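You operate a simulated robot arm through the tools that you are given. There is no shell and no other tool. Be economical: measure what you need, move in short steps, check, and stop when the job is done.

The job below is to be done with a simulated two-armed robot. You get a single attempt, and the scene is never put back.

JOB
Take the lid off the cream canister and lay it down on the top of the steel table. Then take the rough filter box on the top of the steel table and put it away on the store counter top. Then fetch the pink filter and stand it on the steel ledge. Then turn the pointer knob four to 45. Then take the red flush nozzle and leave it on the short rubber pad. Then lift the tank lid open. The order counts. Set down upright: rough filter box, pink filter.

Only the result counts: the job must be done as asked and must still hold three seconds after the hand-in. Knocking over, shifting, dropping, spilling or breaking anything else fails it. A push-on lid holds only when it is set on centred and level and pressed home; a screw cap is set on level and turned clockwise until tight.

ROBOT AND FRAMES
Two 7-joint arms with two-finger parallel grippers on one trunk, on a base that drives. Base frame: it is fixed to the floor where the robot stands at the start and does not move with it; the origin is under the middle of the robot, x ahead of it, y to its left, z up. Units: cm, rad, N and s.
The left shoulder is at the start at [5, 16.5, 113], the right one opposite. Places, roughly: cream canister [50, 25, 75]; pink filter (4x4x13 cm) [40, -40, 90]; pointer knob four [230, 260, 100]; red flush nozzle (4x4x8 cm) [-360, 90, 80]; rough filter box [50, 25, 75]; short rubber pad (5x5x3 cm) [-410, 70, 50]; steel ledge (62x15 cm) [334, 80, 56]; store counter top [340, -60, 80]; tank lid [-140, 100, 100]. Payload 3.91 kg a hand.
The tool frame of a hand sits at the grasp point between the pads (the TCP): z along the fingers, y along the line on which they close. The tips reach 3 cm beyond it. The gripper opens to 11 cm. The fingers are 2 cm wide and 1 cm thick; the gripper's body (4.8 by 11.2 cm) begins 5.5 cm behind the TCP.
Orientation is told as [roll, pitch, yaw] about the base's x, y, z axes, in that order, counted from this pose: with the fingers straight down and closing along the base's y, the tool's x points along the base's -x, its y along +y and its z along -z.

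CONTROLS
- The arms move only by the tool play_rows. It takes "left_motion", "right_motion" or both (then of equal length, played together; a hand with none holds still); each is a list of rows, each an object of numbers (a shift or turn left out is 0, a gripper value left out holds the last): "x", "y", "z": the shift along the tool's x, y, z in cm; "ax", "ay", "az": the turn, a rotation vector about the tool's x, y, z in rad; "hand": the opening in per cent of the stroke, from 0 (shut) to 100 (fully open). In form: [{"x": .., "y": .., "z": .., "ax": .., "ay": .., "az": .., "hand": ..}, ...]. A call has 1 to 10 rows; each row shifts and turns the commanded pose from where the row before left it, along the tool's axes as they then stand. Each row takes 0.2 s and may step no farther than 5 cm and 0.15 rad from the row before; otherwise, or with a gripper value out of range, the whole call is refused. Where a pose cannot be reached the arm comes as near as it can. A force on the tool above 40 N (or 10 N above the force at the start of the call, whichever is more), or a blocked arm, ends the call early, and 0.2 s more pass. The fingers move at their own pace (about 4.5 cm/s each) and stop on an object; they squeeze with about 27 N. The grip force told is the motor's: it shows also when the fingers shut on nothing. Time passes only in rows, and 0.2 s behind the last, so rows that do not move let the fingers close. It gives the time, the measured TCP pose, the force on the tool (base axes), the opening and the grip force at its end, in the units of the frame above (readings bear some noise), with the torque about the TCP (base axes, N m) and any sound that the robot's microphone picked up.
- Cameras (640 x 400 px; columns grow to the right, rows downward): "scene" is now at [11.74, 0.15, 130.32]; the picture's right is [0.02, -1.00, 0.00], its down [-0.56, -0.01, -0.83] and it looks along [0.83, 0.02, -0.56] (base axes); focal length 249 px, centre (320, 200). "left" rides on the left gripper at [7.2, -1.7, -10.3] in its tool frame; the picture's right is [0.23, 0.97, 0.00], its down [-0.76, 0.18, -0.62] and it looks along [-0.61, 0.14, 0.78] (tool axes); focal length 222 px, centre (320, 200). "right" rides on the right gripper at [7.2, 1.7, -10.3] in its tool frame; the picture's right is [-0.23, 0.97, 0.00], its down [-0.76, -0.18, -0.62] and it looks along [-0.61, -0.14, 0.78] (tool axes); focal length 222 px, centre (320, 200). There is no depth. A picture from a camera that has moved, and an enlarged one, comes with that camera's place and axes in the base frame and with its lens.
- camera(camera): a new picture of that camera. No time passes.
- slide_trunk(by): slides the trunk up (or, below 0, down) by that many cm; the arms and the scene camera ride with it, the base frame stays. It gives what a move gives, with no picture.
- base_move(legs): drives the robot by 1 to 6 legs, each [ahead, left, turn to the left] in cm, cm and rad, along the robot's own axes; the way and the turn of a leg run together, so that a leg with both is an arc; at most 150 cm and 3.142 rad a leg. The arms and the cameras ride along, it lands a little off, and it stops where it bumps. It gives what a move gives.
- pan_tilt(pan, tilt): turns the head with the scene camera to pan (to the left, within 1.396 rad either way) and tilt (down, from -0.506 to 1.204), counted from straight ahead of the robot. It gives what a move gives.
- inspect(camera, box): a new picture of the part [left, top, right, bottom] of that camera's present view, enlarged. No time passes.
- finish_job(): hands the job in; it is judged then, once.

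Work in short steps. Places have to be worked out from the pictures, the camera data and where the tool is seen: move nearer, look again, correct. Check each grasp and each placing, and mend what went wrong. You have 165 turns and 130 pictures in all, those below and enlarged ones among them. Open the grippers and draw the arms clear of the work before you hand the job in, unless the task says otherwise; then end with one line.

The tools are called after "Request:" as name(argument=value, ...) on one line, values as JSON. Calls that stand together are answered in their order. play_rows: Moves the arms, as the interface text tells. Its arguments: {"type":"object","properties":{"left_motion":{"type":"array","items":{"type":"object","properties":{"x":{"type":"number"},"y":{"type":"number"},"z":{"type":"number"},"ax":{"type":"number"},"ay":{"type":"number"},"az":{"type":"number"},"hand":{"type":"number"}}}},"right_motion":{"type":"array","items":{"type":"object","properties":{"x":{"type":"number"},"y":{"type":"number"},"z":{"type":"number"},"ax":{"type":"number"},"ay":{"type":"number"},"az":{"type":"number"},"hand":{"type":"number"}}}}},"required":[]} The other tools are called the same way: slide_trunk (by) slides the trunk up or down; base_move (legs) drives the base; pan_tilt (pan, tilt) turns the head that bears the scene camera; camera (camera) takes a picture; inspect (camera, box) takes an enlarged picture of a part of a camera's view; finish_job () hands the job in.

At the start:

```text
time: 0.0
left_position: [47.82, 26.97, 114.93]
left_tcp_rot: [0.0, 0.0, 0.002]
left_wrist_force: [-0.1, -0.2, -0.4]
left_wrist_torque: [-0.02, 0.01, -0.02]
left_grip_width: 11.02
left_finger_force: 0.1
right_position: [40.24, -10.86, 116.06]
right_tcp_rot: [0.001, 0.001, -0.004]
right_wrist_force: [0.2, 0.9, -0.4]
right_wrist_torque: [-0.03, 0.02, -0.01]
right_grip_width: 10.99
right_finger_force: 0.0
trunk travel left (down, up): [-35.0, 15.3]
robot x, y, heading: [0.38, 0.32, 0.002]
head pan, tilt: [0.021, 0.599]
```

scene: 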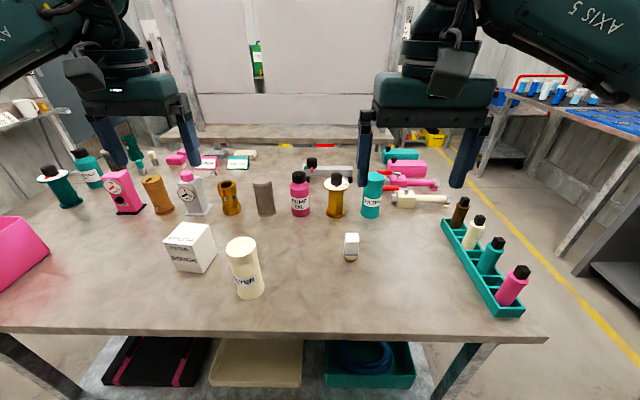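
right: 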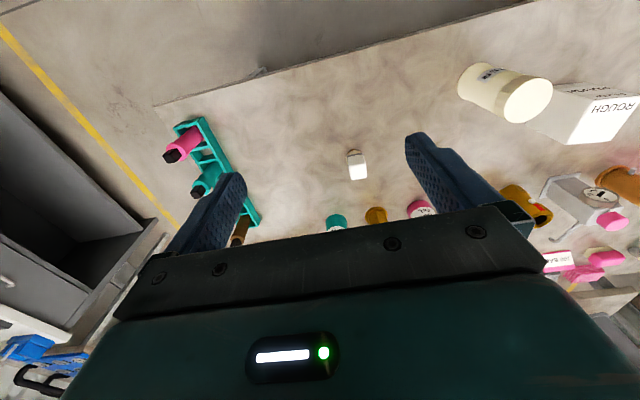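
left: 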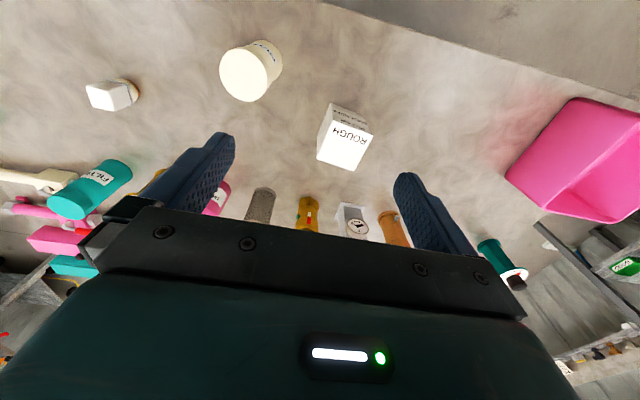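

I'll first look closely at the canister and box to find the lid's seam and shape.

Request:
inspect(camera="scene", box=[140, 190, 380, 340])

Request:
inspect(camera="left", box=[60, 10, 400, 220])

Request:
inspect(camera="scene", box=[420, 180, 560, 330])

```text
2.67 times, centred on (260, 265) of scene
camera zoom: at [11.74, 0.15, 130.32], right [0.02, -1.0, 0.0], down [-0.56, -0.01, -0.83], along [0.83, 0.02, -0.56], focal length 664 px, centre (480, 27)
```

zoom: 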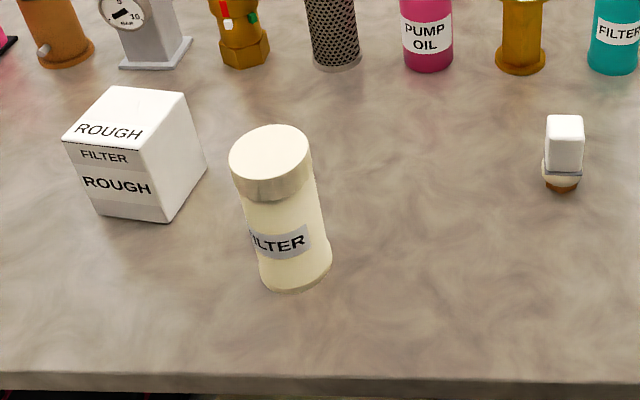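

```text
1.88 times, centred on (230, 115) of left
camera zoom: at [40.74, 25.24, 125.15], right [-0.23, 0.97, 0.0], down [0.76, 0.18, 0.62], along [0.61, 0.14, -0.78], focal length 418 px, centre (489, 360)
```

zoom: 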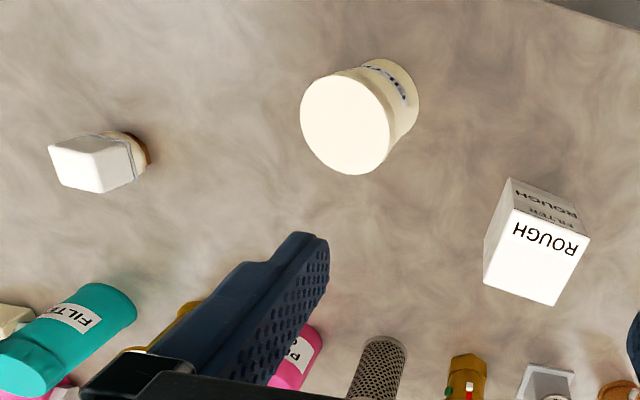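

```text
2.67 times, centred on (490, 255) of scene
camera zoom: at [11.74, 0.15, 130.32], right [0.02, -1.0, 0.0], down [-0.56, -0.01, -0.83], along [0.83, 0.02, -0.56], focal length 664 px, centre (-133, 53)
```

zoom: 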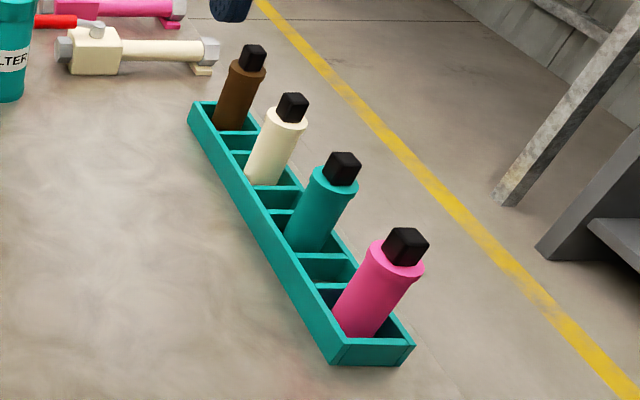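

Triangulating puts the canister's lid top near [48, 17, 93.5] (about 6.4 cm wide) and the box near [58, 34]. I'll move the left hand over the lid and look again.

Request:
play_rows(left_motion=[{"y": -3.3, "z": 2.5}, {"y": -3.3, "z": 2.5}, {"y": -3.3, "z": 2.5}, {}])

Request:
camera(camera="left")

Request:
camera(camera="scene")

```text
time: 1.0
left_position: [47.88, 16.99, 107.34]
left_tcp_rot: [0.001, 0.0, 0.002]
left_wrist_force: [0.0, 0.2, -0.6]
left_wrist_torque: [-0.02, 0.01, 0.01]
left_grip_width: 10.94
left_finger_force: 0.1
right_position: [40.27, -10.81, 116.1]
right_tcp_rot: [0.001, 0.001, -0.004]
right_wrist_force: [1.0, 0.6, -0.6]
right_wrist_torque: [0.01, 0.0, -0.02]
right_grip_width: 10.98
right_finger_force: 0.1
trunk travel left (down, up): [-35.0, 15.3]
robot x, y, heading: [-0.16, 0.15, 0.005]
head pan, tilt: [0.021, 0.599]
```

```text
123 pictures are left
camera left: at [40.73, 15.25, 117.52], right [-0.23, 0.97, 0.0], down [0.76, 0.18, 0.62], along [0.61, 0.14, -0.78], focal length 222 px, centre (320, 200)
```

left: 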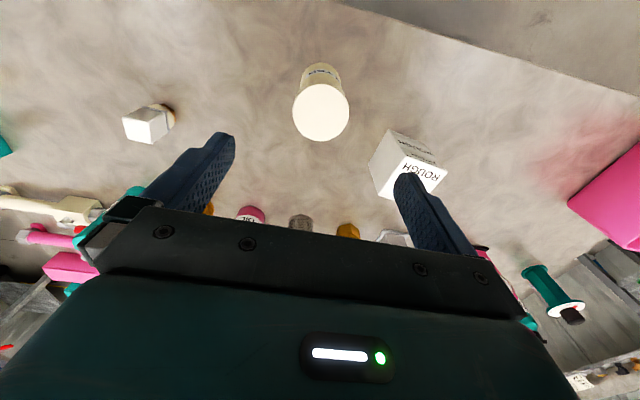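

```text
122 pictures are left
camera scene: at [11.73, 0.17, 130.33], right [0.02, -1.0, 0.0], down [-0.56, -0.01, -0.83], along [0.83, 0.02, -0.56], focal length 249 px, centre (320, 200)
```

scene: 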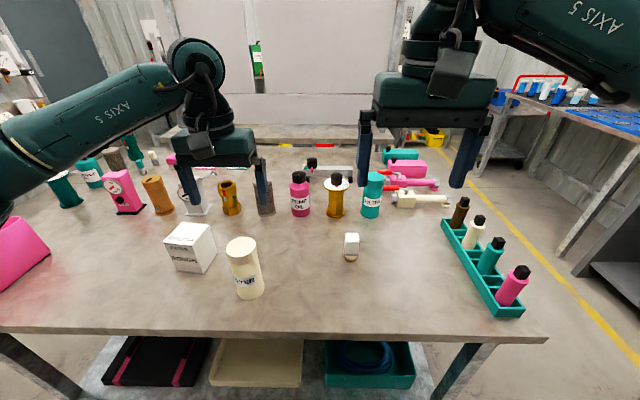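

The lid is centred at about [47.9, 17.0, 93] right under the hand. I descend to TCP z ≈ 92.6 and close.

Request:
play_rows(left_motion=[{"z": 4}, {"z": 4}, {"z": 3.7}, {"z": 2}, {"z": 1}])

Request:
camera(camera="left")

Request:
inspect(camera="scene", box=[150, 180, 350, 310])

```text
time: 2.2
left_position: [47.9, 16.95, 92.47]
left_tcp_rot: [0.0, 0.001, 0.004]
left_wrist_force: [-0.4, -0.8, 0.4]
left_wrist_torque: [0.0, 0.0, 0.02]
left_grip_width: 11.02
left_finger_force: 0.0
right_position: [40.22, -10.78, 116.15]
right_tcp_rot: [-0.001, 0.001, -0.003]
right_wrist_force: [-0.3, -1.0, 0.4]
right_wrist_torque: [-0.02, 0.02, -0.03]
right_grip_width: 11.0
right_finger_force: 0.0
trunk travel left (down, up): [-35.0, 15.3]
robot x, y, heading: [0.11, -0.02, 0.003]
head pan, tilt: [0.021, 0.599]
```

```text
121 pictures are left
camera left: at [40.73, 15.33, 102.81], right [-0.23, 0.97, 0.0], down [0.76, 0.18, 0.62], along [0.61, 0.14, -0.78], focal length 222 px, centre (320, 200)
```

left: 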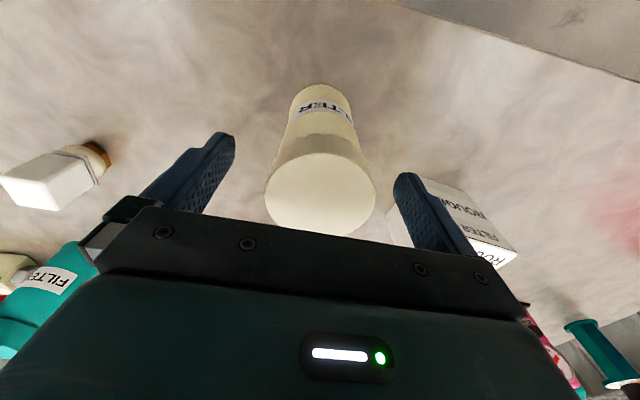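

```text
3.08 times, centred on (250, 245) of scene
camera zoom: at [11.75, 0.15, 130.32], right [0.02, -1.0, 0.0], down [-0.56, -0.01, -0.83], along [0.83, 0.02, -0.56], focal length 766 px, centre (535, 62)
```

zoom: 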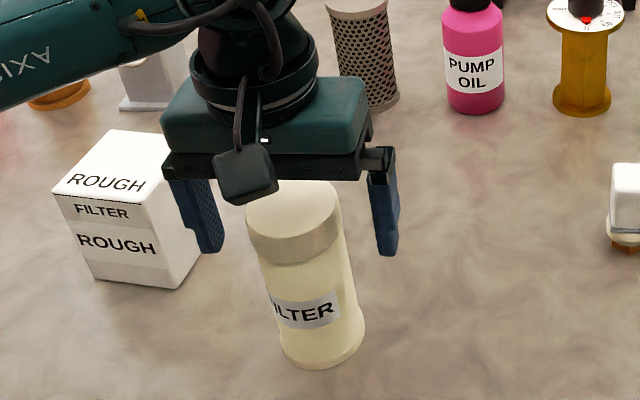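

Fingers straddle the lid band well. Closing now.

Request:
play_rows(left_motion=[{"hand": 0}, {}, {}, {}, {}, {}])

```text
time: 3.6
left_position: [48.01, 17.03, 92.65]
left_tcp_rot: [0.001, -0.001, 0.0]
left_wrist_force: [0.0, 0.8, -0.5]
left_wrist_torque: [0.05, -0.03, -0.02]
left_grip_width: 5.77
left_finger_force: 27.3
right_position: [40.26, -10.92, 116.04]
right_tcp_rot: [0.001, 0.002, -0.004]
right_wrist_force: [-0.2, 0.2, 0.5]
right_wrist_torque: [0.02, 0.01, 0.01]
right_grip_width: 10.97
right_finger_force: 0.1
trunk travel left (down, up): [-35.0, 15.3]
robot x, y, heading: [0.2, -0.11, 0.003]
head pan, tilt: [0.021, 0.599]
```

Gripped at 5.77 cm. I pull up gently, 0.5 cm, and watch the force.

Request:
play_rows(left_motion=[{"z": -0.2}, {"z": -0.3}, {}])

Request:
inspect(camera="scene", box=[150, 180, 350, 310])

```text
time: 4.4
left_position: [47.91, 17.08, 93.24]
left_tcp_rot: [0.0, 0.0, 0.003]
left_wrist_force: [0.3, -0.2, -1.3]
left_wrist_torque: [-0.01, 0.02, 0.01]
left_grip_width: 5.78
left_finger_force: 27.4
right_position: [40.35, -10.82, 116.04]
right_tcp_rot: [0.001, 0.0, -0.002]
right_wrist_force: [1.1, 0.1, -0.2]
right_wrist_torque: [-0.01, -0.01, 0.0]
right_grip_width: 11.0
right_finger_force: 0.0
trunk travel left (down, up): [-35.0, 15.3]
robot x, y, heading: [-0.03, -0.04, 0.004]
head pan, tilt: [0.021, 0.599]
```

```text
3.08 times, centred on (250, 245) of scene
camera zoom: at [11.76, 0.15, 130.32], right [0.02, -1.0, 0.0], down [-0.56, -0.01, -0.83], along [0.83, 0.02, -0.56], focal length 766 px, centre (535, 62)
```

zoom: 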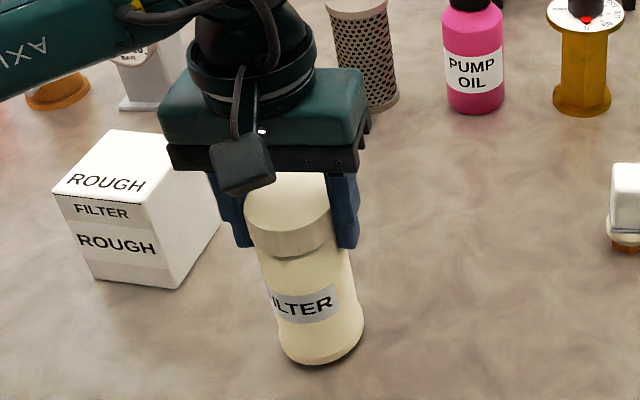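

The canister's base lifted along with the lid (shadow under it), so the lid grips it. I set it back down and will hold the body with the right hand; meanwhile I start turning the right hand to a diagonal, 30° below horizontal approach.

Request:
play_rows(left_motion=[{"z": 0.2}, {"z": 0.3}, {}, {}, {}, {}, {}, {}, {}, {}], right_motion=[{"az": -0.131}, {"az": -0.131}, {"az": -0.131}, {"az": -0.131}, {"az": -0.131}, {"az": -0.131}, {"ay": -0.15}, {"ay": -0.15}, {"ay": -0.15}, {"ay": -0.15}])

```text
time: 6.6
left_position: [47.9, 16.98, 92.73]
left_tcp_rot: [-0.002, -0.001, 0.001]
left_wrist_force: [-0.3, 0.3, -1.4]
left_wrist_torque: [-0.01, 0.0, 0.01]
left_grip_width: 5.77
left_finger_force: 27.2
right_position: [40.27, -10.93, 116.19]
right_tcp_rot: [0.0, -0.601, 0.784]
right_wrist_force: [-0.2, -0.4, 1.7]
right_wrist_torque: [0.03, 0.03, 0.01]
right_grip_width: 11.0
right_finger_force: 0.0
trunk travel left (down, up): [-35.0, 15.3]
robot x, y, heading: [-0.41, -0.29, -0.001]
head pan, tilt: [0.021, 0.599]
```

Right hand is at 34° pitch; I finish pitching to 60° and shift it to the pre-grasp point about [40, 9, 91].

Request:
play_rows(left_motion=[{"z": 0.15}, {}, {}, {}, {}, {}, {}, {}, {}, {}], right_motion=[{"ay": -0.149}, {"ay": -0.149}, {"ay": -0.149}, {"x": 2.12, "y": 2.04, "z": 3.46}, {"x": 2.12, "y": 2.04, "z": 3.46}, {"x": 2.12, "y": 2.04, "z": 3.46}, {"x": 2.12, "y": 2.04, "z": 3.46}, {"x": 2.12, "y": 2.04, "z": 3.46}, {"x": 2.12, "y": 2.04, "z": 3.46}, {"x": 2.12, "y": 2.04, "z": 3.46}])

Request:
camera(camera="scene")

Request:
camera(camera="right")

```text
time: 8.8
left_position: [47.9, 17.12, 92.65]
left_tcp_rot: [0.0, 0.0, 0.002]
left_wrist_force: [-0.2, -1.1, 3.4]
left_wrist_torque: [-0.04, 0.03, -0.02]
left_grip_width: 5.75
left_finger_force: 27.6
right_position: [40.02, 5.78, 94.76]
right_tcp_rot: [0.002, -1.047, 0.784]
right_wrist_force: [-0.2, 0.3, -0.1]
right_wrist_torque: [-0.01, -0.05, -0.02]
right_grip_width: 10.99
right_finger_force: 0.1
right hand out of reach, approached as far as the arm can: row 10
trunk travel left (down, up): [-35.0, 15.3]
robot x, y, heading: [0.23, 0.03, -0.002]
head pan, tilt: [0.021, 0.599]
```

```text
118 pictures are left
camera scene: at [11.71, 0.13, 130.33], right [0.02, -1.0, 0.0], down [-0.56, -0.01, -0.83], along [0.83, 0.02, -0.56], focal length 249 px, centre (320, 200)
```

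scene: 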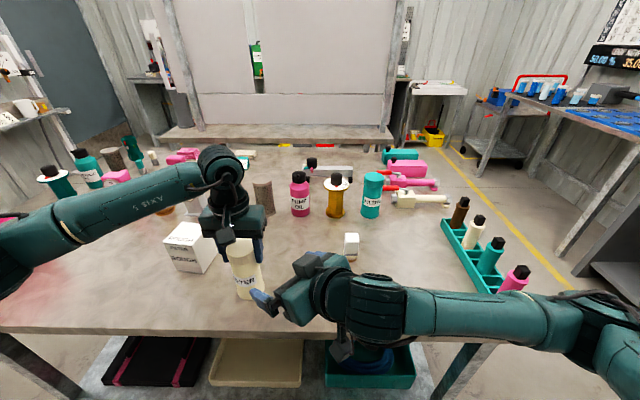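

```text
117 pictures are left
camera right: at [29.77, -1.77, 93.77], right [-0.61, 0.77, 0.2], down [0.01, -0.24, 0.97], along [0.8, 0.59, 0.13], focal length 222 px, centre (320, 200)
```

right: 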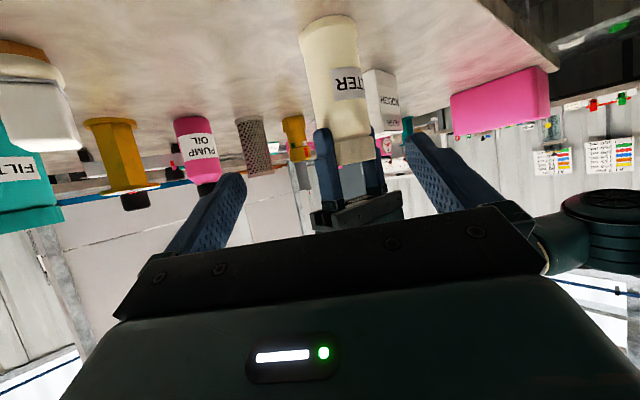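

The right wrist is folded too close to its shoulder (only ~27 cm). I'll release the lid, raise the left hand, and back the base 12 cm so both arms have room.

Request:
play_rows(left_motion=[{"z": -0.15}, {"hand": 100}, {}, {}, {}, {"z": -4}, {"z": -4}, {"z": -3}])

Request:
base_move(legs=[[-12, 0, 0]])

Request:
camera(camera="right")

Request:
camera(camera="left")

```text
time: 10.6
left_position: [47.79, 17.03, 103.47]
left_tcp_rot: [-0.002, 0.001, -0.001]
left_wrist_force: [-0.1, 0.7, 0.2]
left_wrist_torque: [0.01, -0.01, 0.02]
left_grip_width: 10.98
left_finger_force: 0.2
right_position: [39.99, 5.86, 94.75]
right_tcp_rot: [0.001, -1.048, 0.781]
right_wrist_force: [0.0, 0.5, -0.5]
right_wrist_torque: [0.01, 0.02, -0.01]
right_grip_width: 10.99
right_finger_force: 0.1
trunk travel left (down, up): [-35.0, 15.3]
robot x, y, heading: [0.02, 0.22, 0.004]
head pan, tilt: [0.021, 0.599]
```

```text
time: 11.8
left_position: [36.12, 16.99, 103.63]
left_tcp_rot: [0.0, 0.001, 0.001]
left_wrist_force: [-0.5, 0.1, 0.3]
left_wrist_torque: [-0.01, -0.03, -0.02]
left_grip_width: 11.05
left_finger_force: 0.0
right_position: [28.38, 5.95, 94.8]
right_tcp_rot: [0.001, -1.048, 0.781]
right_wrist_force: [0.1, 0.0, 0.0]
right_wrist_torque: [0.05, -0.03, 0.0]
right_grip_width: 10.99
right_finger_force: 0.1
trunk travel left (down, up): [-35.0, 15.3]
robot x, y, heading: [-11.49, -0.25, -0.001]
head pan, tilt: [0.021, 0.599]
```

```text
116 pictures are left
camera right: at [18.2, -1.8, 93.83], right [-0.61, 0.77, 0.2], down [0.01, -0.24, 0.97], along [0.8, 0.59, 0.13], focal length 222 px, centre (320, 200)
```

right: 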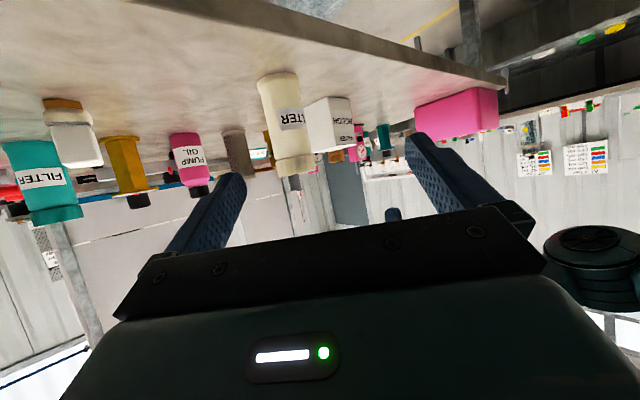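

```text
115 pictures are left
camera left: at [29.03, 15.32, 113.86], right [-0.23, 0.97, 0.0], down [0.76, 0.18, 0.62], along [0.61, 0.14, -0.78], focal length 222 px, centre (320, 200)
```

left: 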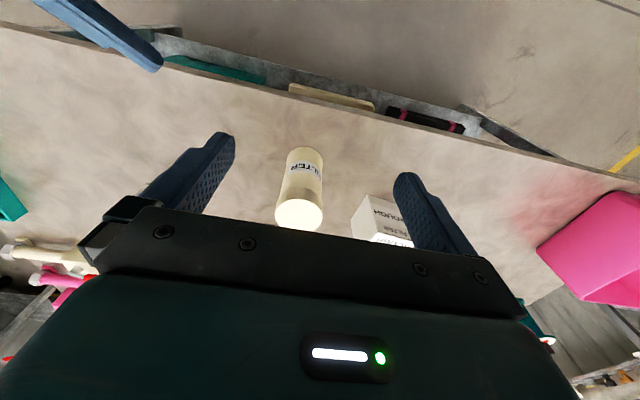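

Canister stands unchanged with base near z≈80.7. Moving the right hand to the pre-grasp point [41, 10, 90.5].

Request:
play_rows(right_motion=[{"x": -0.54, "y": -1.51, "z": 3.09}, {"x": -0.54, "y": -1.51, "z": 3.09}, {"x": -0.54, "y": -1.51, "z": 3.09}, {"x": -0.54, "y": -1.51, "z": 3.09}, {}])

Request:
camera(camera="right")

Request:
camera(camera="scene")

```text
time: 13.0
left_position: [36.19, 17.11, 103.65]
left_tcp_rot: [-0.002, -0.001, -0.001]
left_wrist_force: [-0.2, 0.1, 0.2]
left_wrist_torque: [0.02, 0.03, 0.01]
left_grip_width: 10.99
left_finger_force: 0.0
right_position: [41.3, 10.29, 90.38]
right_tcp_rot: [0.001, -1.047, 0.782]
right_wrist_force: [0.3, -0.4, 0.2]
right_wrist_torque: [-0.02, 0.02, 0.02]
right_grip_width: 10.99
right_finger_force: 0.0
trunk travel left (down, up): [-35.0, 15.3]
robot x, y, heading: [-11.61, 0.03, 0.001]
head pan, tilt: [0.021, 0.599]
```

```text
114 pictures are left
camera right: at [31.03, 2.4, 89.44], right [-0.61, 0.77, 0.2], down [0.01, -0.24, 0.97], along [0.79, 0.59, 0.13], focal length 222 px, centre (320, 200)
```

right: 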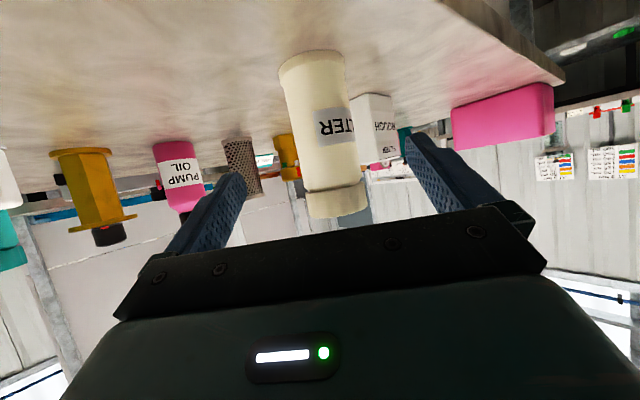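

```text
113 pictures are left
camera scene: at [0.18, 0.14, 130.33], right [0.02, -1.0, 0.0], down [-0.56, -0.01, -0.83], along [0.83, 0.02, -0.56], focal length 249 px, centre (320, 200)
```

scene: 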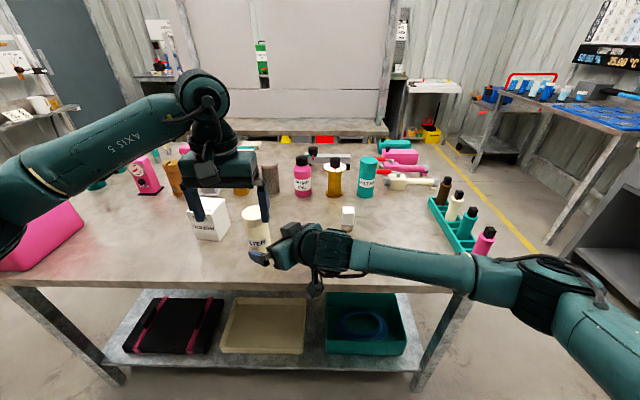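

The canister sits centred on the finger line (axis ≈ [48, 17.2]). Advance 9.6 cm along the tool and close on the body; then bring the left hand back over the lid.

Request:
play_rows(right_motion=[{"z": 3.2}, {"z": 3.2}, {"z": 2.2}, {"z": 1.0}, {}])

Request:
camera(camera="right")

```text
time: 14.2
left_position: [36.34, 17.06, 103.69]
left_tcp_rot: [0.0, 0.0, 0.0]
left_wrist_force: [-0.2, -1.2, 0.7]
left_wrist_torque: [-0.01, -0.03, 0.0]
left_grip_width: 10.97
left_finger_force: 0.2
right_position: [47.06, 15.71, 85.51]
right_tcp_rot: [0.003, -1.046, 0.782]
right_wrist_force: [0.4, 0.5, 0.3]
right_wrist_torque: [0.0, 0.0, 0.02]
right_grip_width: 11.0
right_finger_force: 0.0
trunk travel left (down, up): [-35.0, 15.3]
robot x, y, heading: [-11.51, 0.09, -0.002]
head pan, tilt: [0.021, 0.599]
```

```text
112 pictures are left
camera right: at [36.73, 8.05, 84.6], right [-0.61, 0.77, 0.2], down [0.01, -0.24, 0.97], along [0.79, 0.59, 0.13], focal length 222 px, centre (320, 200)
```

right: 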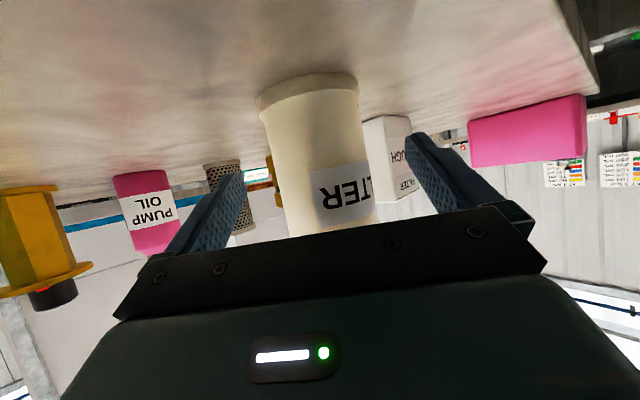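

Centred. Closing the right hand on the body, and moving the left hand toward above the lid ([48,17.1], currently x=36.3).

Request:
play_rows(right_motion=[{"hand": 0}, {}, {}, {}, {}, {}, {}], left_motion=[{}, {}, {}, {}, {"x": -3.9}, {"x": -3.9}, {"x": -3.9}])

Request:
camera(camera="left")

```text
time: 15.8
left_position: [47.82, 16.92, 103.45]
left_tcp_rot: [-0.001, -0.001, -0.003]
left_wrist_force: [0.0, 0.1, -0.2]
left_wrist_torque: [-0.01, 0.03, 0.01]
left_grip_width: 10.99
left_finger_force: 0.1
right_position: [46.97, 15.74, 85.58]
right_tcp_rot: [0.003, -1.047, 0.782]
right_wrist_force: [0.0, -0.2, -0.1]
right_wrist_torque: [0.01, 0.03, 0.0]
right_grip_width: 5.94
right_finger_force: 26.7
trunk travel left (down, up): [-35.0, 15.3]
robot x, y, heading: [-11.33, -0.24, -0.002]
head pan, tilt: [0.021, 0.599]
```

```text
111 pictures are left
camera left: at [40.65, 15.22, 113.74], right [-0.23, 0.97, 0.0], down [0.76, 0.18, 0.62], along [0.61, 0.14, -0.78], focal length 222 px, centre (320, 200)
```

left: 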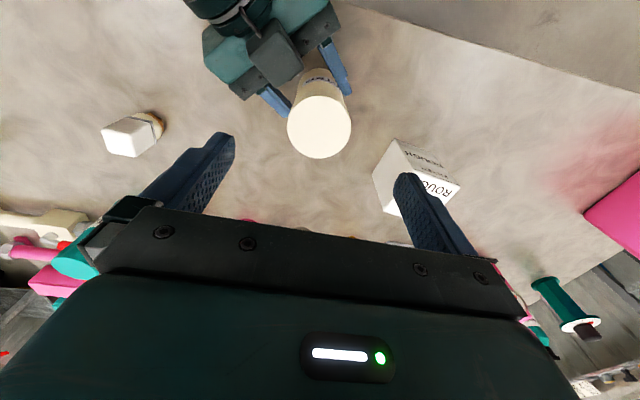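

Right holds the body. The lid centre is at ~[48.2, 16.9]; I narrow the left hand to 75 % for clearance and descend around the lid.

Request:
play_rows(left_motion=[{"hand": 75, "x": -0.3}, {"z": 3.5}, {"z": 3.5}, {"z": 2.5}, {"z": 0.9}, {"hand": 0}, {}, {}, {}, {}])

Request:
play_rows(left_motion=[{"z": -0.2}, {"z": -0.2}, {"z": -0.3}, {"z": -0.3}, {}])

Request:
inspect(camera="scene", box=[170, 150, 350, 300])

```text
time: 18.0
left_position: [48.05, 16.93, 93.28]
left_tcp_rot: [-0.002, -0.001, 0.0]
left_wrist_force: [-2.8, -6.4, 0.3]
left_wrist_torque: [-0.16, 0.01, -0.03]
left_grip_width: 5.77
left_finger_force: 26.8
right_position: [46.93, 15.76, 85.63]
right_tcp_rot: [0.002, -1.046, 0.782]
right_wrist_force: [3.4, 5.5, 0.1]
right_wrist_torque: [-0.28, 0.19, 0.06]
right_grip_width: 5.92
right_finger_force: 27.1
trunk travel left (down, up): [-35.0, 15.3]
robot x, y, heading: [-11.03, -0.2, -0.007]
head pan, tilt: [0.021, 0.599]
```

```text
time: 19.2
left_position: [48.21, 17.12, 94.17]
left_tcp_rot: [0.0, 0.003, 0.001]
left_wrist_force: [0.3, -2.7, -13.7]
left_wrist_torque: [-0.03, 0.11, -0.05]
left_grip_width: 5.76
left_finger_force: 27.2
right_position: [46.92, 15.72, 85.47]
right_tcp_rot: [-0.002, -1.045, 0.783]
right_wrist_force: [0.1, 2.7, 10.9]
right_wrist_torque: [-0.05, -0.2, 0.12]
right_grip_width: 5.73
right_finger_force: 27.1
trunk travel left (down, up): [-35.0, 15.3]
robot x, y, heading: [-11.58, 0.16, 0.0]
head pan, tilt: [0.021, 0.599]
```

```text
2.67 times, centred on (260, 225) of scene
camera zoom: at [0.21, 0.15, 130.32], right [0.02, -1.0, 0.0], down [-0.56, -0.01, -0.83], along [0.83, 0.02, -0.56], focal length 664 px, centre (480, 133)
```

zoom: 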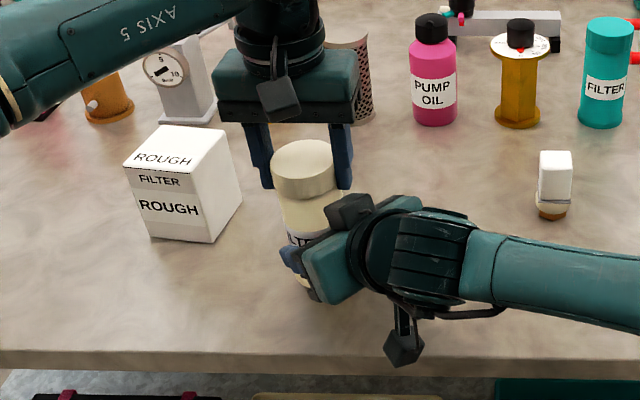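

Tension is 13.7 N; I check from the right camera whether the lid or the body is slipping.

Request:
camera(camera="right")

Request:
inspect(camera="scene", box=[225, 180, 305, 270])

```text
109 pictures are left
camera right: at [36.76, 7.97, 84.54], right [-0.61, 0.77, 0.2], down [0.01, -0.24, 0.97], along [0.8, 0.59, 0.13], focal length 222 px, centre (320, 200)
```

right: 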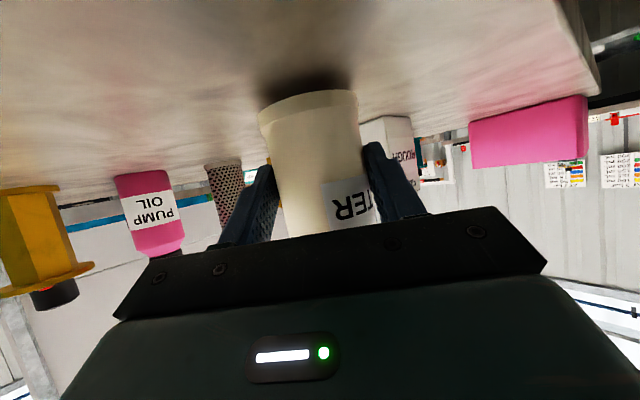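

```text
4.44 times, centred on (265, 225) of scene
camera zoom: at [0.21, 0.15, 130.32], right [0.02, -1.0, 0.0], down [-0.56, -0.01, -0.83], along [0.83, 0.02, -0.56], focal length 1107 px, centre (564, 89)
```

zoom: 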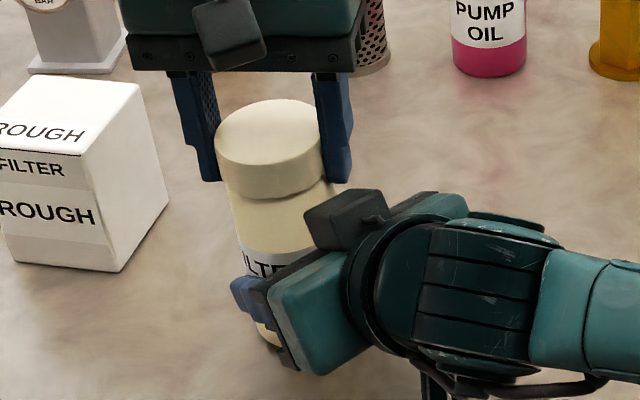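

The body slid up ~1 cm in the right fingers rather than the lid coming off. I'll ease back down and test a counter-clockwise twist of the lid while the right hand holds.

Request:
play_rows(left_motion=[{"z": 0.3}, {"z": 0.3}, {"z": 0.3}, {}])

Request:
play_rows(left_motion=[{"az": -0.1}, {"az": -0.1}, {"az": -0.1}, {}])

Request:
inspect(camera="scene", box=[225, 180, 305, 270])

```text
time: 20.2
left_position: [48.29, 17.11, 93.34]
left_tcp_rot: [-0.002, -0.004, 0.001]
left_wrist_force: [-2.2, -1.7, 17.5]
left_wrist_torque: [-0.17, 0.27, -0.09]
left_grip_width: 5.77
left_finger_force: 27.0
right_position: [46.89, 15.57, 85.21]
right_tcp_rot: [0.003, -1.038, 0.778]
right_wrist_force: [1.7, 1.3, -19.0]
right_wrist_torque: [-0.3, 0.13, 0.1]
right_grip_width: 5.64
right_finger_force: 26.7
trunk travel left (down, up): [-35.0, 15.3]
robot x, y, heading: [-11.56, 0.45, 0.0]
head pan, tilt: [0.021, 0.599]
```

```text
time: 21.2
left_position: [48.29, 17.16, 93.3]
left_tcp_rot: [-0.001, 0.0, 0.303]
left_wrist_force: [4.8, 3.8, 14.7]
left_wrist_torque: [0.22, -0.19, -0.21]
left_grip_width: 5.77
left_finger_force: 26.8
right_position: [46.98, 15.85, 85.38]
right_tcp_rot: [0.0, -1.042, 0.784]
right_wrist_force: [-5.4, -3.2, -16.7]
right_wrist_torque: [-0.18, -0.02, 0.25]
right_grip_width: 5.58
right_finger_force: 27.3
trunk travel left (down, up): [-35.0, 15.3]
robot x, y, heading: [-11.26, -0.13, -0.002]
head pan, tilt: [0.021, 0.599]
```

```text
4.44 times, centred on (265, 225) of scene
camera zoom: at [0.21, 0.15, 130.32], right [0.02, -1.0, 0.0], down [-0.56, -0.01, -0.83], along [0.83, 0.02, -0.56], focal length 1107 px, centre (564, 89)
```

zoom: 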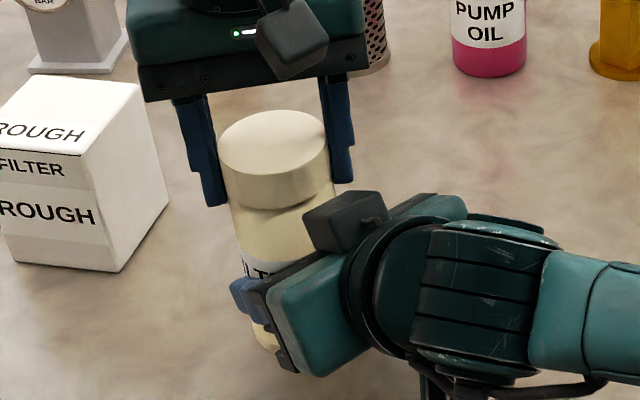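

Torque built only slightly. I relieve the vertical load, twist further and compare the label from the right camera to see if the lid turns on the body.

Request:
camera(camera="right")

Request:
play_rows(left_motion=[{"z": -0.25}, {"az": -0.12}, {"az": -0.12}, {"az": -0.12}, {"az": -0.12}, {}])

Request:
camera(camera="right")

```text
106 pictures are left
camera right: at [36.67, 8.02, 84.5], right [-0.61, 0.77, 0.2], down [0.02, -0.24, 0.97], along [0.79, 0.59, 0.13], focal length 222 px, centre (320, 200)
```

right: 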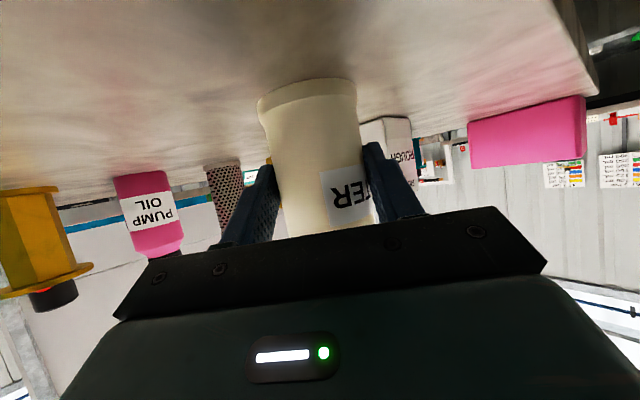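

```text
time: 22.6
left_position: [48.1, 16.98, 93.46]
left_tcp_rot: [0.002, 0.003, 0.78]
left_wrist_force: [-4.6, -4.3, -0.8]
left_wrist_torque: [-0.16, 0.07, -0.01]
left_grip_width: 5.72
left_finger_force: 26.8
right_position: [46.89, 15.8, 85.77]
right_tcp_rot: [0.001, -1.048, 0.781]
right_wrist_force: [5.2, 4.6, 1.1]
right_wrist_torque: [-0.14, 0.26, -0.01]
right_grip_width: 5.55
right_finger_force: 26.7
trunk travel left (down, up): [-35.0, 15.3]
robot x, y, heading: [-11.64, 0.12, 0.001]
head pan, tilt: [0.021, 0.599]
```

```text
105 pictures are left
camera right: at [36.79, 8.07, 84.71], right [-0.61, 0.77, 0.2], down [0.01, -0.24, 0.97], along [0.79, 0.59, 0.14], focal length 222 px, centre (320, 200)
```

right: 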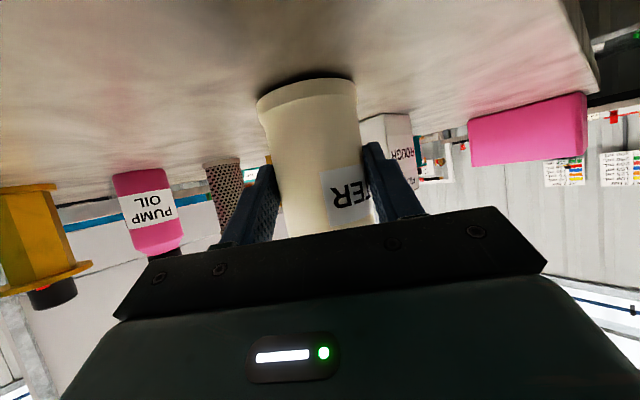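

The label stayed still during the twist, so the lid turned on the body almost freely. Now I try pulling again in small steps.

Request:
play_rows(left_motion=[{"z": -0.2}, {"z": -0.2}, {"z": -0.2}, {}])

Request:
camera(camera="right")

```text
time: 23.6
left_position: [48.16, 16.99, 93.91]
left_tcp_rot: [0.004, 0.002, 0.782]
left_wrist_force: [-1.9, -4.2, -24.0]
left_wrist_torque: [-0.29, 0.15, -0.01]
left_grip_width: 5.73
left_finger_force: 27.0
right_position: [47.13, 15.84, 85.95]
right_tcp_rot: [0.004, -1.053, 0.781]
right_wrist_force: [1.1, 3.6, 21.7]
right_wrist_torque: [0.27, -0.31, 0.06]
right_grip_width: 5.6
right_finger_force: 26.8
trunk travel left (down, up): [-35.0, 15.3]
robot x, y, heading: [-11.8, 0.05, -0.0]
head pan, tilt: [0.021, 0.599]
```

```text
104 pictures are left
camera right: at [36.79, 8.14, 84.81], right [-0.61, 0.77, 0.2], down [0.01, -0.24, 0.97], along [0.79, 0.59, 0.14], focal length 222 px, centre (320, 200)
```

right: 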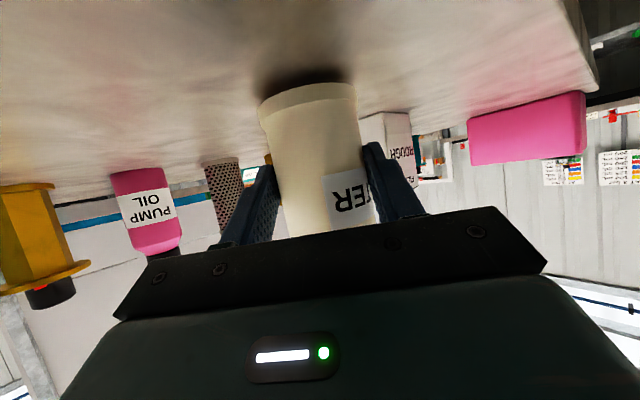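

24 N held with little slip now. Continue pulling.

Request:
play_rows(left_motion=[{"z": -0.2}, {"z": -0.2}, {"z": -0.2}, {}])

Request:
camera(camera="right")

```text
time: 24.6
left_position: [48.17, 17.09, 94.62]
left_tcp_rot: [0.001, 0.002, 0.779]
left_wrist_force: [2.5, -1.5, -24.0]
left_wrist_torque: [-0.04, -0.07, 0.02]
left_grip_width: 5.75
left_finger_force: 26.8
right_position: [46.99, 15.78, 85.81]
right_tcp_rot: [0.003, -1.052, 0.782]
right_wrist_force: [-1.2, 1.3, 22.5]
right_wrist_torque: [0.21, -0.32, 0.02]
right_grip_width: 5.61
right_finger_force: 26.8
trunk travel left (down, up): [-35.0, 15.3]
robot x, y, heading: [-11.37, 0.09, 0.001]
head pan, tilt: [0.021, 0.599]
```

```text
103 pictures are left
camera right: at [36.79, 8.08, 84.74], right [-0.61, 0.77, 0.2], down [0.01, -0.24, 0.97], along [0.79, 0.59, 0.14], focal length 222 px, centre (320, 200)
```

right: 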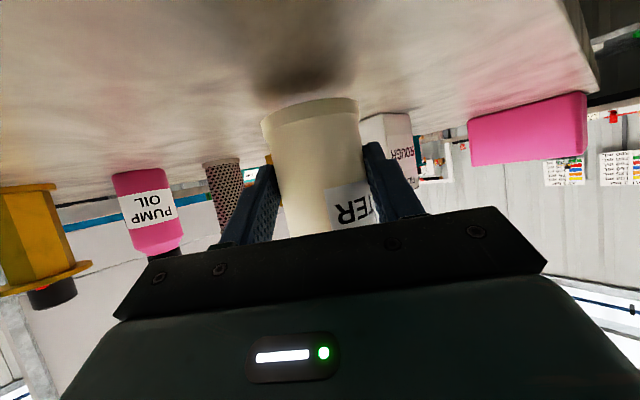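

The body slides at ~24 N but the lid turns freely, which points to a screw cap. I ease the tension and unscrew further counter-clockwise.

Request:
play_rows(left_motion=[{"z": 0.35}, {"az": -0.14}, {"az": -0.14}, {"az": -0.14}, {"az": -0.14}, {"az": -0.14}, {"az": -0.14}, {"az": -0.14}, {"az": -0.14}, {}])

Request:
inspect(camera="scene", box=[225, 180, 305, 270])

```text
time: 26.8
left_position: [48.32, 17.08, 94.41]
left_tcp_rot: [-0.001, 0.001, 1.904]
left_wrist_force: [7.1, 3.1, 7.3]
left_wrist_torque: [0.13, -0.39, -0.22]
left_grip_width: 5.76
left_finger_force: 27.1
right_position: [46.83, 15.72, 85.32]
right_tcp_rot: [0.001, -1.042, 0.778]
right_wrist_force: [-6.6, -3.1, -8.7]
right_wrist_torque: [0.04, -0.11, 0.21]
right_grip_width: 5.58
right_finger_force: 27.4
trunk travel left (down, up): [-35.0, 15.3]
robot x, y, heading: [-11.61, 0.21, 0.002]
head pan, tilt: [0.021, 0.599]
```

```text
4.44 times, centred on (265, 225) of scene
camera zoom: at [0.21, 0.15, 130.32], right [0.02, -1.0, 0.0], down [-0.56, -0.01, -0.83], along [0.83, 0.02, -0.56], focal length 1107 px, centre (564, 89)
```

zoom: 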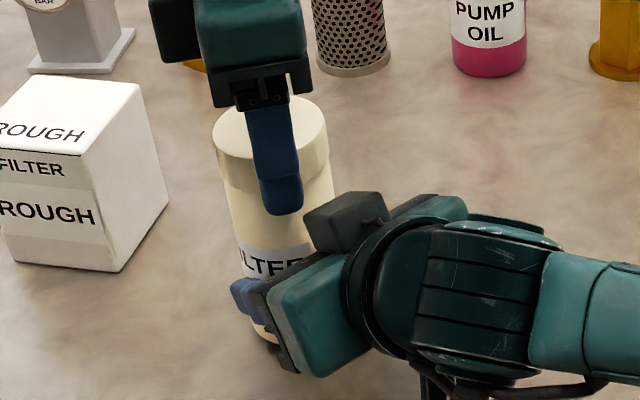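

The gap between lid and label seems to have grown a little and a downward push appeared, consistent with a thread. I keep turning with a slight lift.

Request:
play_rows(left_motion=[{"z": -0.15}, {"az": -0.14, "z": -0.03}, {"az": -0.14, "z": -0.03}, {"az": -0.14, "z": -0.03}, {"az": -0.14, "z": -0.03}, {"az": -0.14, "z": -0.03}, {"az": -0.14, "z": -0.03}, {}])

Request:
inspect(camera="scene", box=[225, 180, 305, 270])

```text
time: 28.6
left_position: [48.28, 17.05, 94.73]
left_tcp_rot: [-0.001, 0.0, 2.743]
left_wrist_force: [13.3, 5.5, 2.8]
left_wrist_torque: [0.55, -0.67, -0.23]
left_grip_width: 5.78
left_finger_force: 27.1
right_position: [46.99, 15.69, 85.55]
right_tcp_rot: [0.0, -1.048, 0.783]
right_wrist_force: [-12.3, -4.6, -4.6]
right_wrist_torque: [-0.2, -0.47, 0.38]
right_grip_width: 5.61
right_finger_force: 26.9
trunk travel left (down, up): [-35.0, 15.3]
robot x, y, heading: [-11.59, 0.06, -0.002]
head pan, tilt: [0.021, 0.599]
```

```text
4.44 times, centred on (265, 225) of scene
camera zoom: at [0.21, 0.15, 130.32], right [0.02, -1.0, 0.0], down [-0.56, -0.01, -0.83], along [0.83, 0.02, -0.56], focal length 1107 px, centre (564, 89)
```

zoom: 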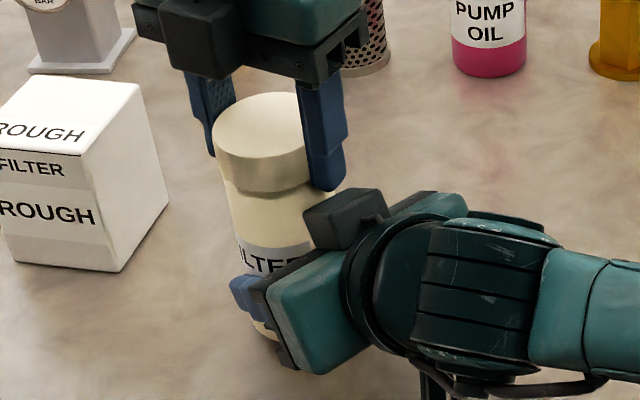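

The lid-to-label gap keeps growing slowly, so it's threaded. I correct the lateral load and continue unscrewing.

Request:
play_rows(left_motion=[{"x": 0.19, "y": -0.19}, {"az": -0.14, "z": -0.04}, {"az": -0.14, "z": -0.04}, {"az": -0.14, "z": -0.04}, {"az": -0.14, "z": -0.04}, {"az": -0.14, "z": -0.04}, {"az": -0.14, "z": -0.04}, {}])

Request:
inspect(camera="scene", box=[225, 180, 305, 270])

```text
time: 30.4
left_position: [48.37, 17.11, 95.0]
left_tcp_rot: [0.0, 0.0, -2.704]
left_wrist_force: [0.7, 0.5, 0.4]
left_wrist_torque: [-0.01, 0.01, 0.03]
left_grip_width: 5.74
left_finger_force: 26.8
right_position: [46.96, 15.76, 85.57]
right_tcp_rot: [0.002, -1.047, 0.783]
right_wrist_force: [0.0, -0.4, -1.2]
right_wrist_torque: [-0.02, 0.06, 0.0]
right_grip_width: 5.6
right_finger_force: 27.0
trunk travel left (down, up): [-35.0, 15.3]
robot x, y, heading: [-11.42, 0.15, -0.003]
head pan, tilt: [0.021, 0.599]
```

```text
4.44 times, centred on (265, 225) of scene
camera zoom: at [0.21, 0.15, 130.32], right [0.02, -1.0, 0.0], down [-0.56, -0.01, -0.83], along [0.83, 0.02, -0.56], focal length 1107 px, centre (564, 89)
```

zoom: 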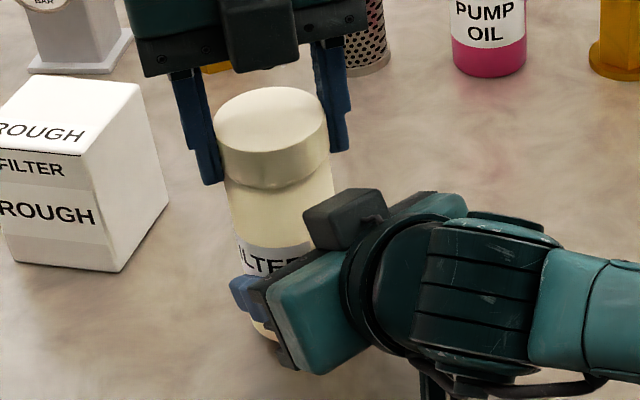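

All coupling forces dropped to zero — the lid is off the thread. Lifting it.

Request:
play_rows(left_motion=[{"z": -0.5}, {"z": -1}, {"z": -2}, {"z": -3}, {"z": -3}])

Request:
camera(camera="scene")

Request:
camera(camera="right")

```text
time: 31.6
left_position: [48.6, 17.28, 104.51]
left_tcp_rot: [0.0, 0.0, -2.702]
left_wrist_force: [-0.3, 0.4, -0.4]
left_wrist_torque: [-0.02, 0.0, 0.01]
left_grip_width: 5.75
left_finger_force: 27.0
right_position: [46.91, 15.72, 85.53]
right_tcp_rot: [0.001, -1.048, 0.781]
right_wrist_force: [0.2, -0.4, -0.7]
right_wrist_torque: [0.01, 0.0, 0.01]
right_grip_width: 5.62
right_finger_force: 26.9
trunk travel left (down, up): [-35.0, 15.3]
robot x, y, heading: [-11.53, -0.5, -0.006]
head pan, tilt: [0.021, 0.599]
```

```text
99 pictures are left
camera scene: at [0.19, 0.14, 130.32], right [0.02, -1.0, 0.0], down [-0.56, -0.01, -0.83], along [0.83, 0.02, -0.56], focal length 249 px, centre (320, 200)
```

scene: 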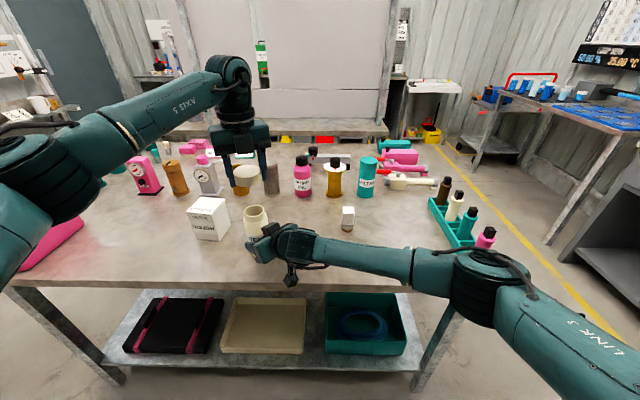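

```text
98 pictures are left
camera right: at [36.72, 8.02, 84.6], right [-0.61, 0.77, 0.2], down [0.01, -0.24, 0.97], along [0.8, 0.59, 0.13], focal length 222 px, centre (320, 200)
```

right: 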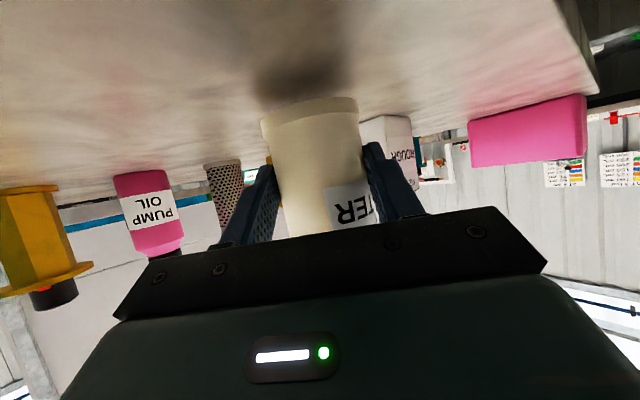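

The lid is off. The canister hangs about 1.3 cm above the table in the right hand; I lower it gently until contact.

Request:
play_rows(right_motion=[{"x": 0.346, "z": 0.2}, {"x": 0.26, "z": 0.15}, {"x": 0.173, "z": 0.1}, {"x": 0.087, "z": 0.05}, {}])

Request:
camera(camera="right")

```text
time: 32.8
left_position: [48.52, 17.09, 104.39]
left_tcp_rot: [0.002, 0.0, -2.703]
left_wrist_force: [-0.5, -0.6, -0.3]
left_wrist_torque: [-0.01, -0.03, -0.03]
left_grip_width: 5.74
left_finger_force: 27.0
right_position: [46.93, 15.85, 84.65]
right_tcp_rot: [0.001, -1.045, 0.783]
right_wrist_force: [0.6, -0.2, -1.9]
right_wrist_torque: [-0.06, 0.02, -0.01]
right_grip_width: 5.6
right_finger_force: 26.8
trunk travel left (down, up): [-35.0, 15.3]
robot x, y, heading: [-11.76, 0.03, 0.002]
head pan, tilt: [0.021, 0.599]
```

```text
97 pictures are left
camera right: at [36.77, 8.09, 83.66], right [-0.61, 0.77, 0.2], down [0.01, -0.24, 0.97], along [0.8, 0.59, 0.13], focal length 222 px, centre (320, 200)
```

right: 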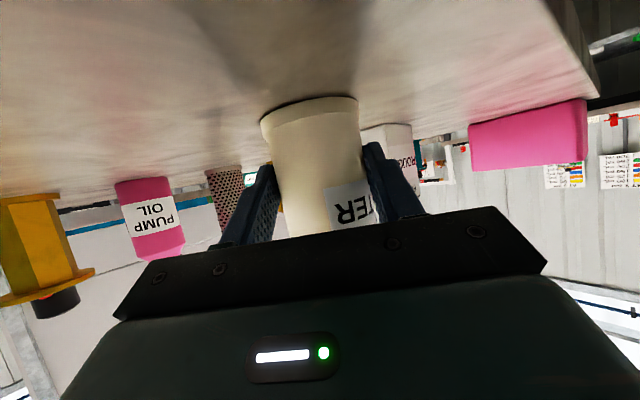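

The shadow is nearly gone; I lower a bit more and watch for contact force.

Request:
play_rows(right_motion=[{"x": 0.13, "z": 0.075}, {"x": 0.087, "z": 0.05}, {}])

Request:
inspect(camera="right", box=[240, 40, 400, 160])

```text
time: 33.6
left_position: [48.55, 17.15, 104.51]
left_tcp_rot: [0.001, 0.0, -2.704]
left_wrist_force: [-0.5, -0.9, 0.5]
left_wrist_torque: [0.03, 0.01, 0.02]
left_grip_width: 5.75
left_finger_force: 27.2
right_position: [46.92, 15.84, 84.59]
right_tcp_rot: [0.0, -1.048, 0.784]
right_wrist_force: [0.0, -1.7, 6.9]
right_wrist_torque: [-0.04, 0.19, 0.04]
right_grip_width: 5.61
right_finger_force: 27.4
trunk travel left (down, up): [-35.0, 15.3]
robot x, y, heading: [-11.98, -0.13, 0.0]
head pan, tilt: [0.021, 0.599]
```

```text
3.33 times, centred on (320, 100) of right
camera zoom: at [36.78, 8.12, 83.54], right [-0.61, 0.77, 0.2], down [0.01, -0.24, 0.97], along [0.79, 0.59, 0.14], focal length 740 px, centre (320, 533)
```

zoom: 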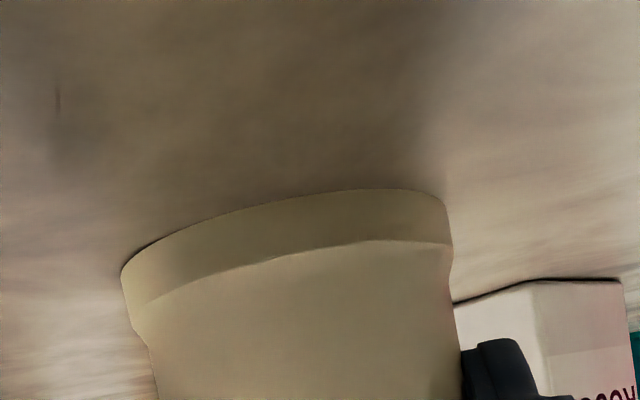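

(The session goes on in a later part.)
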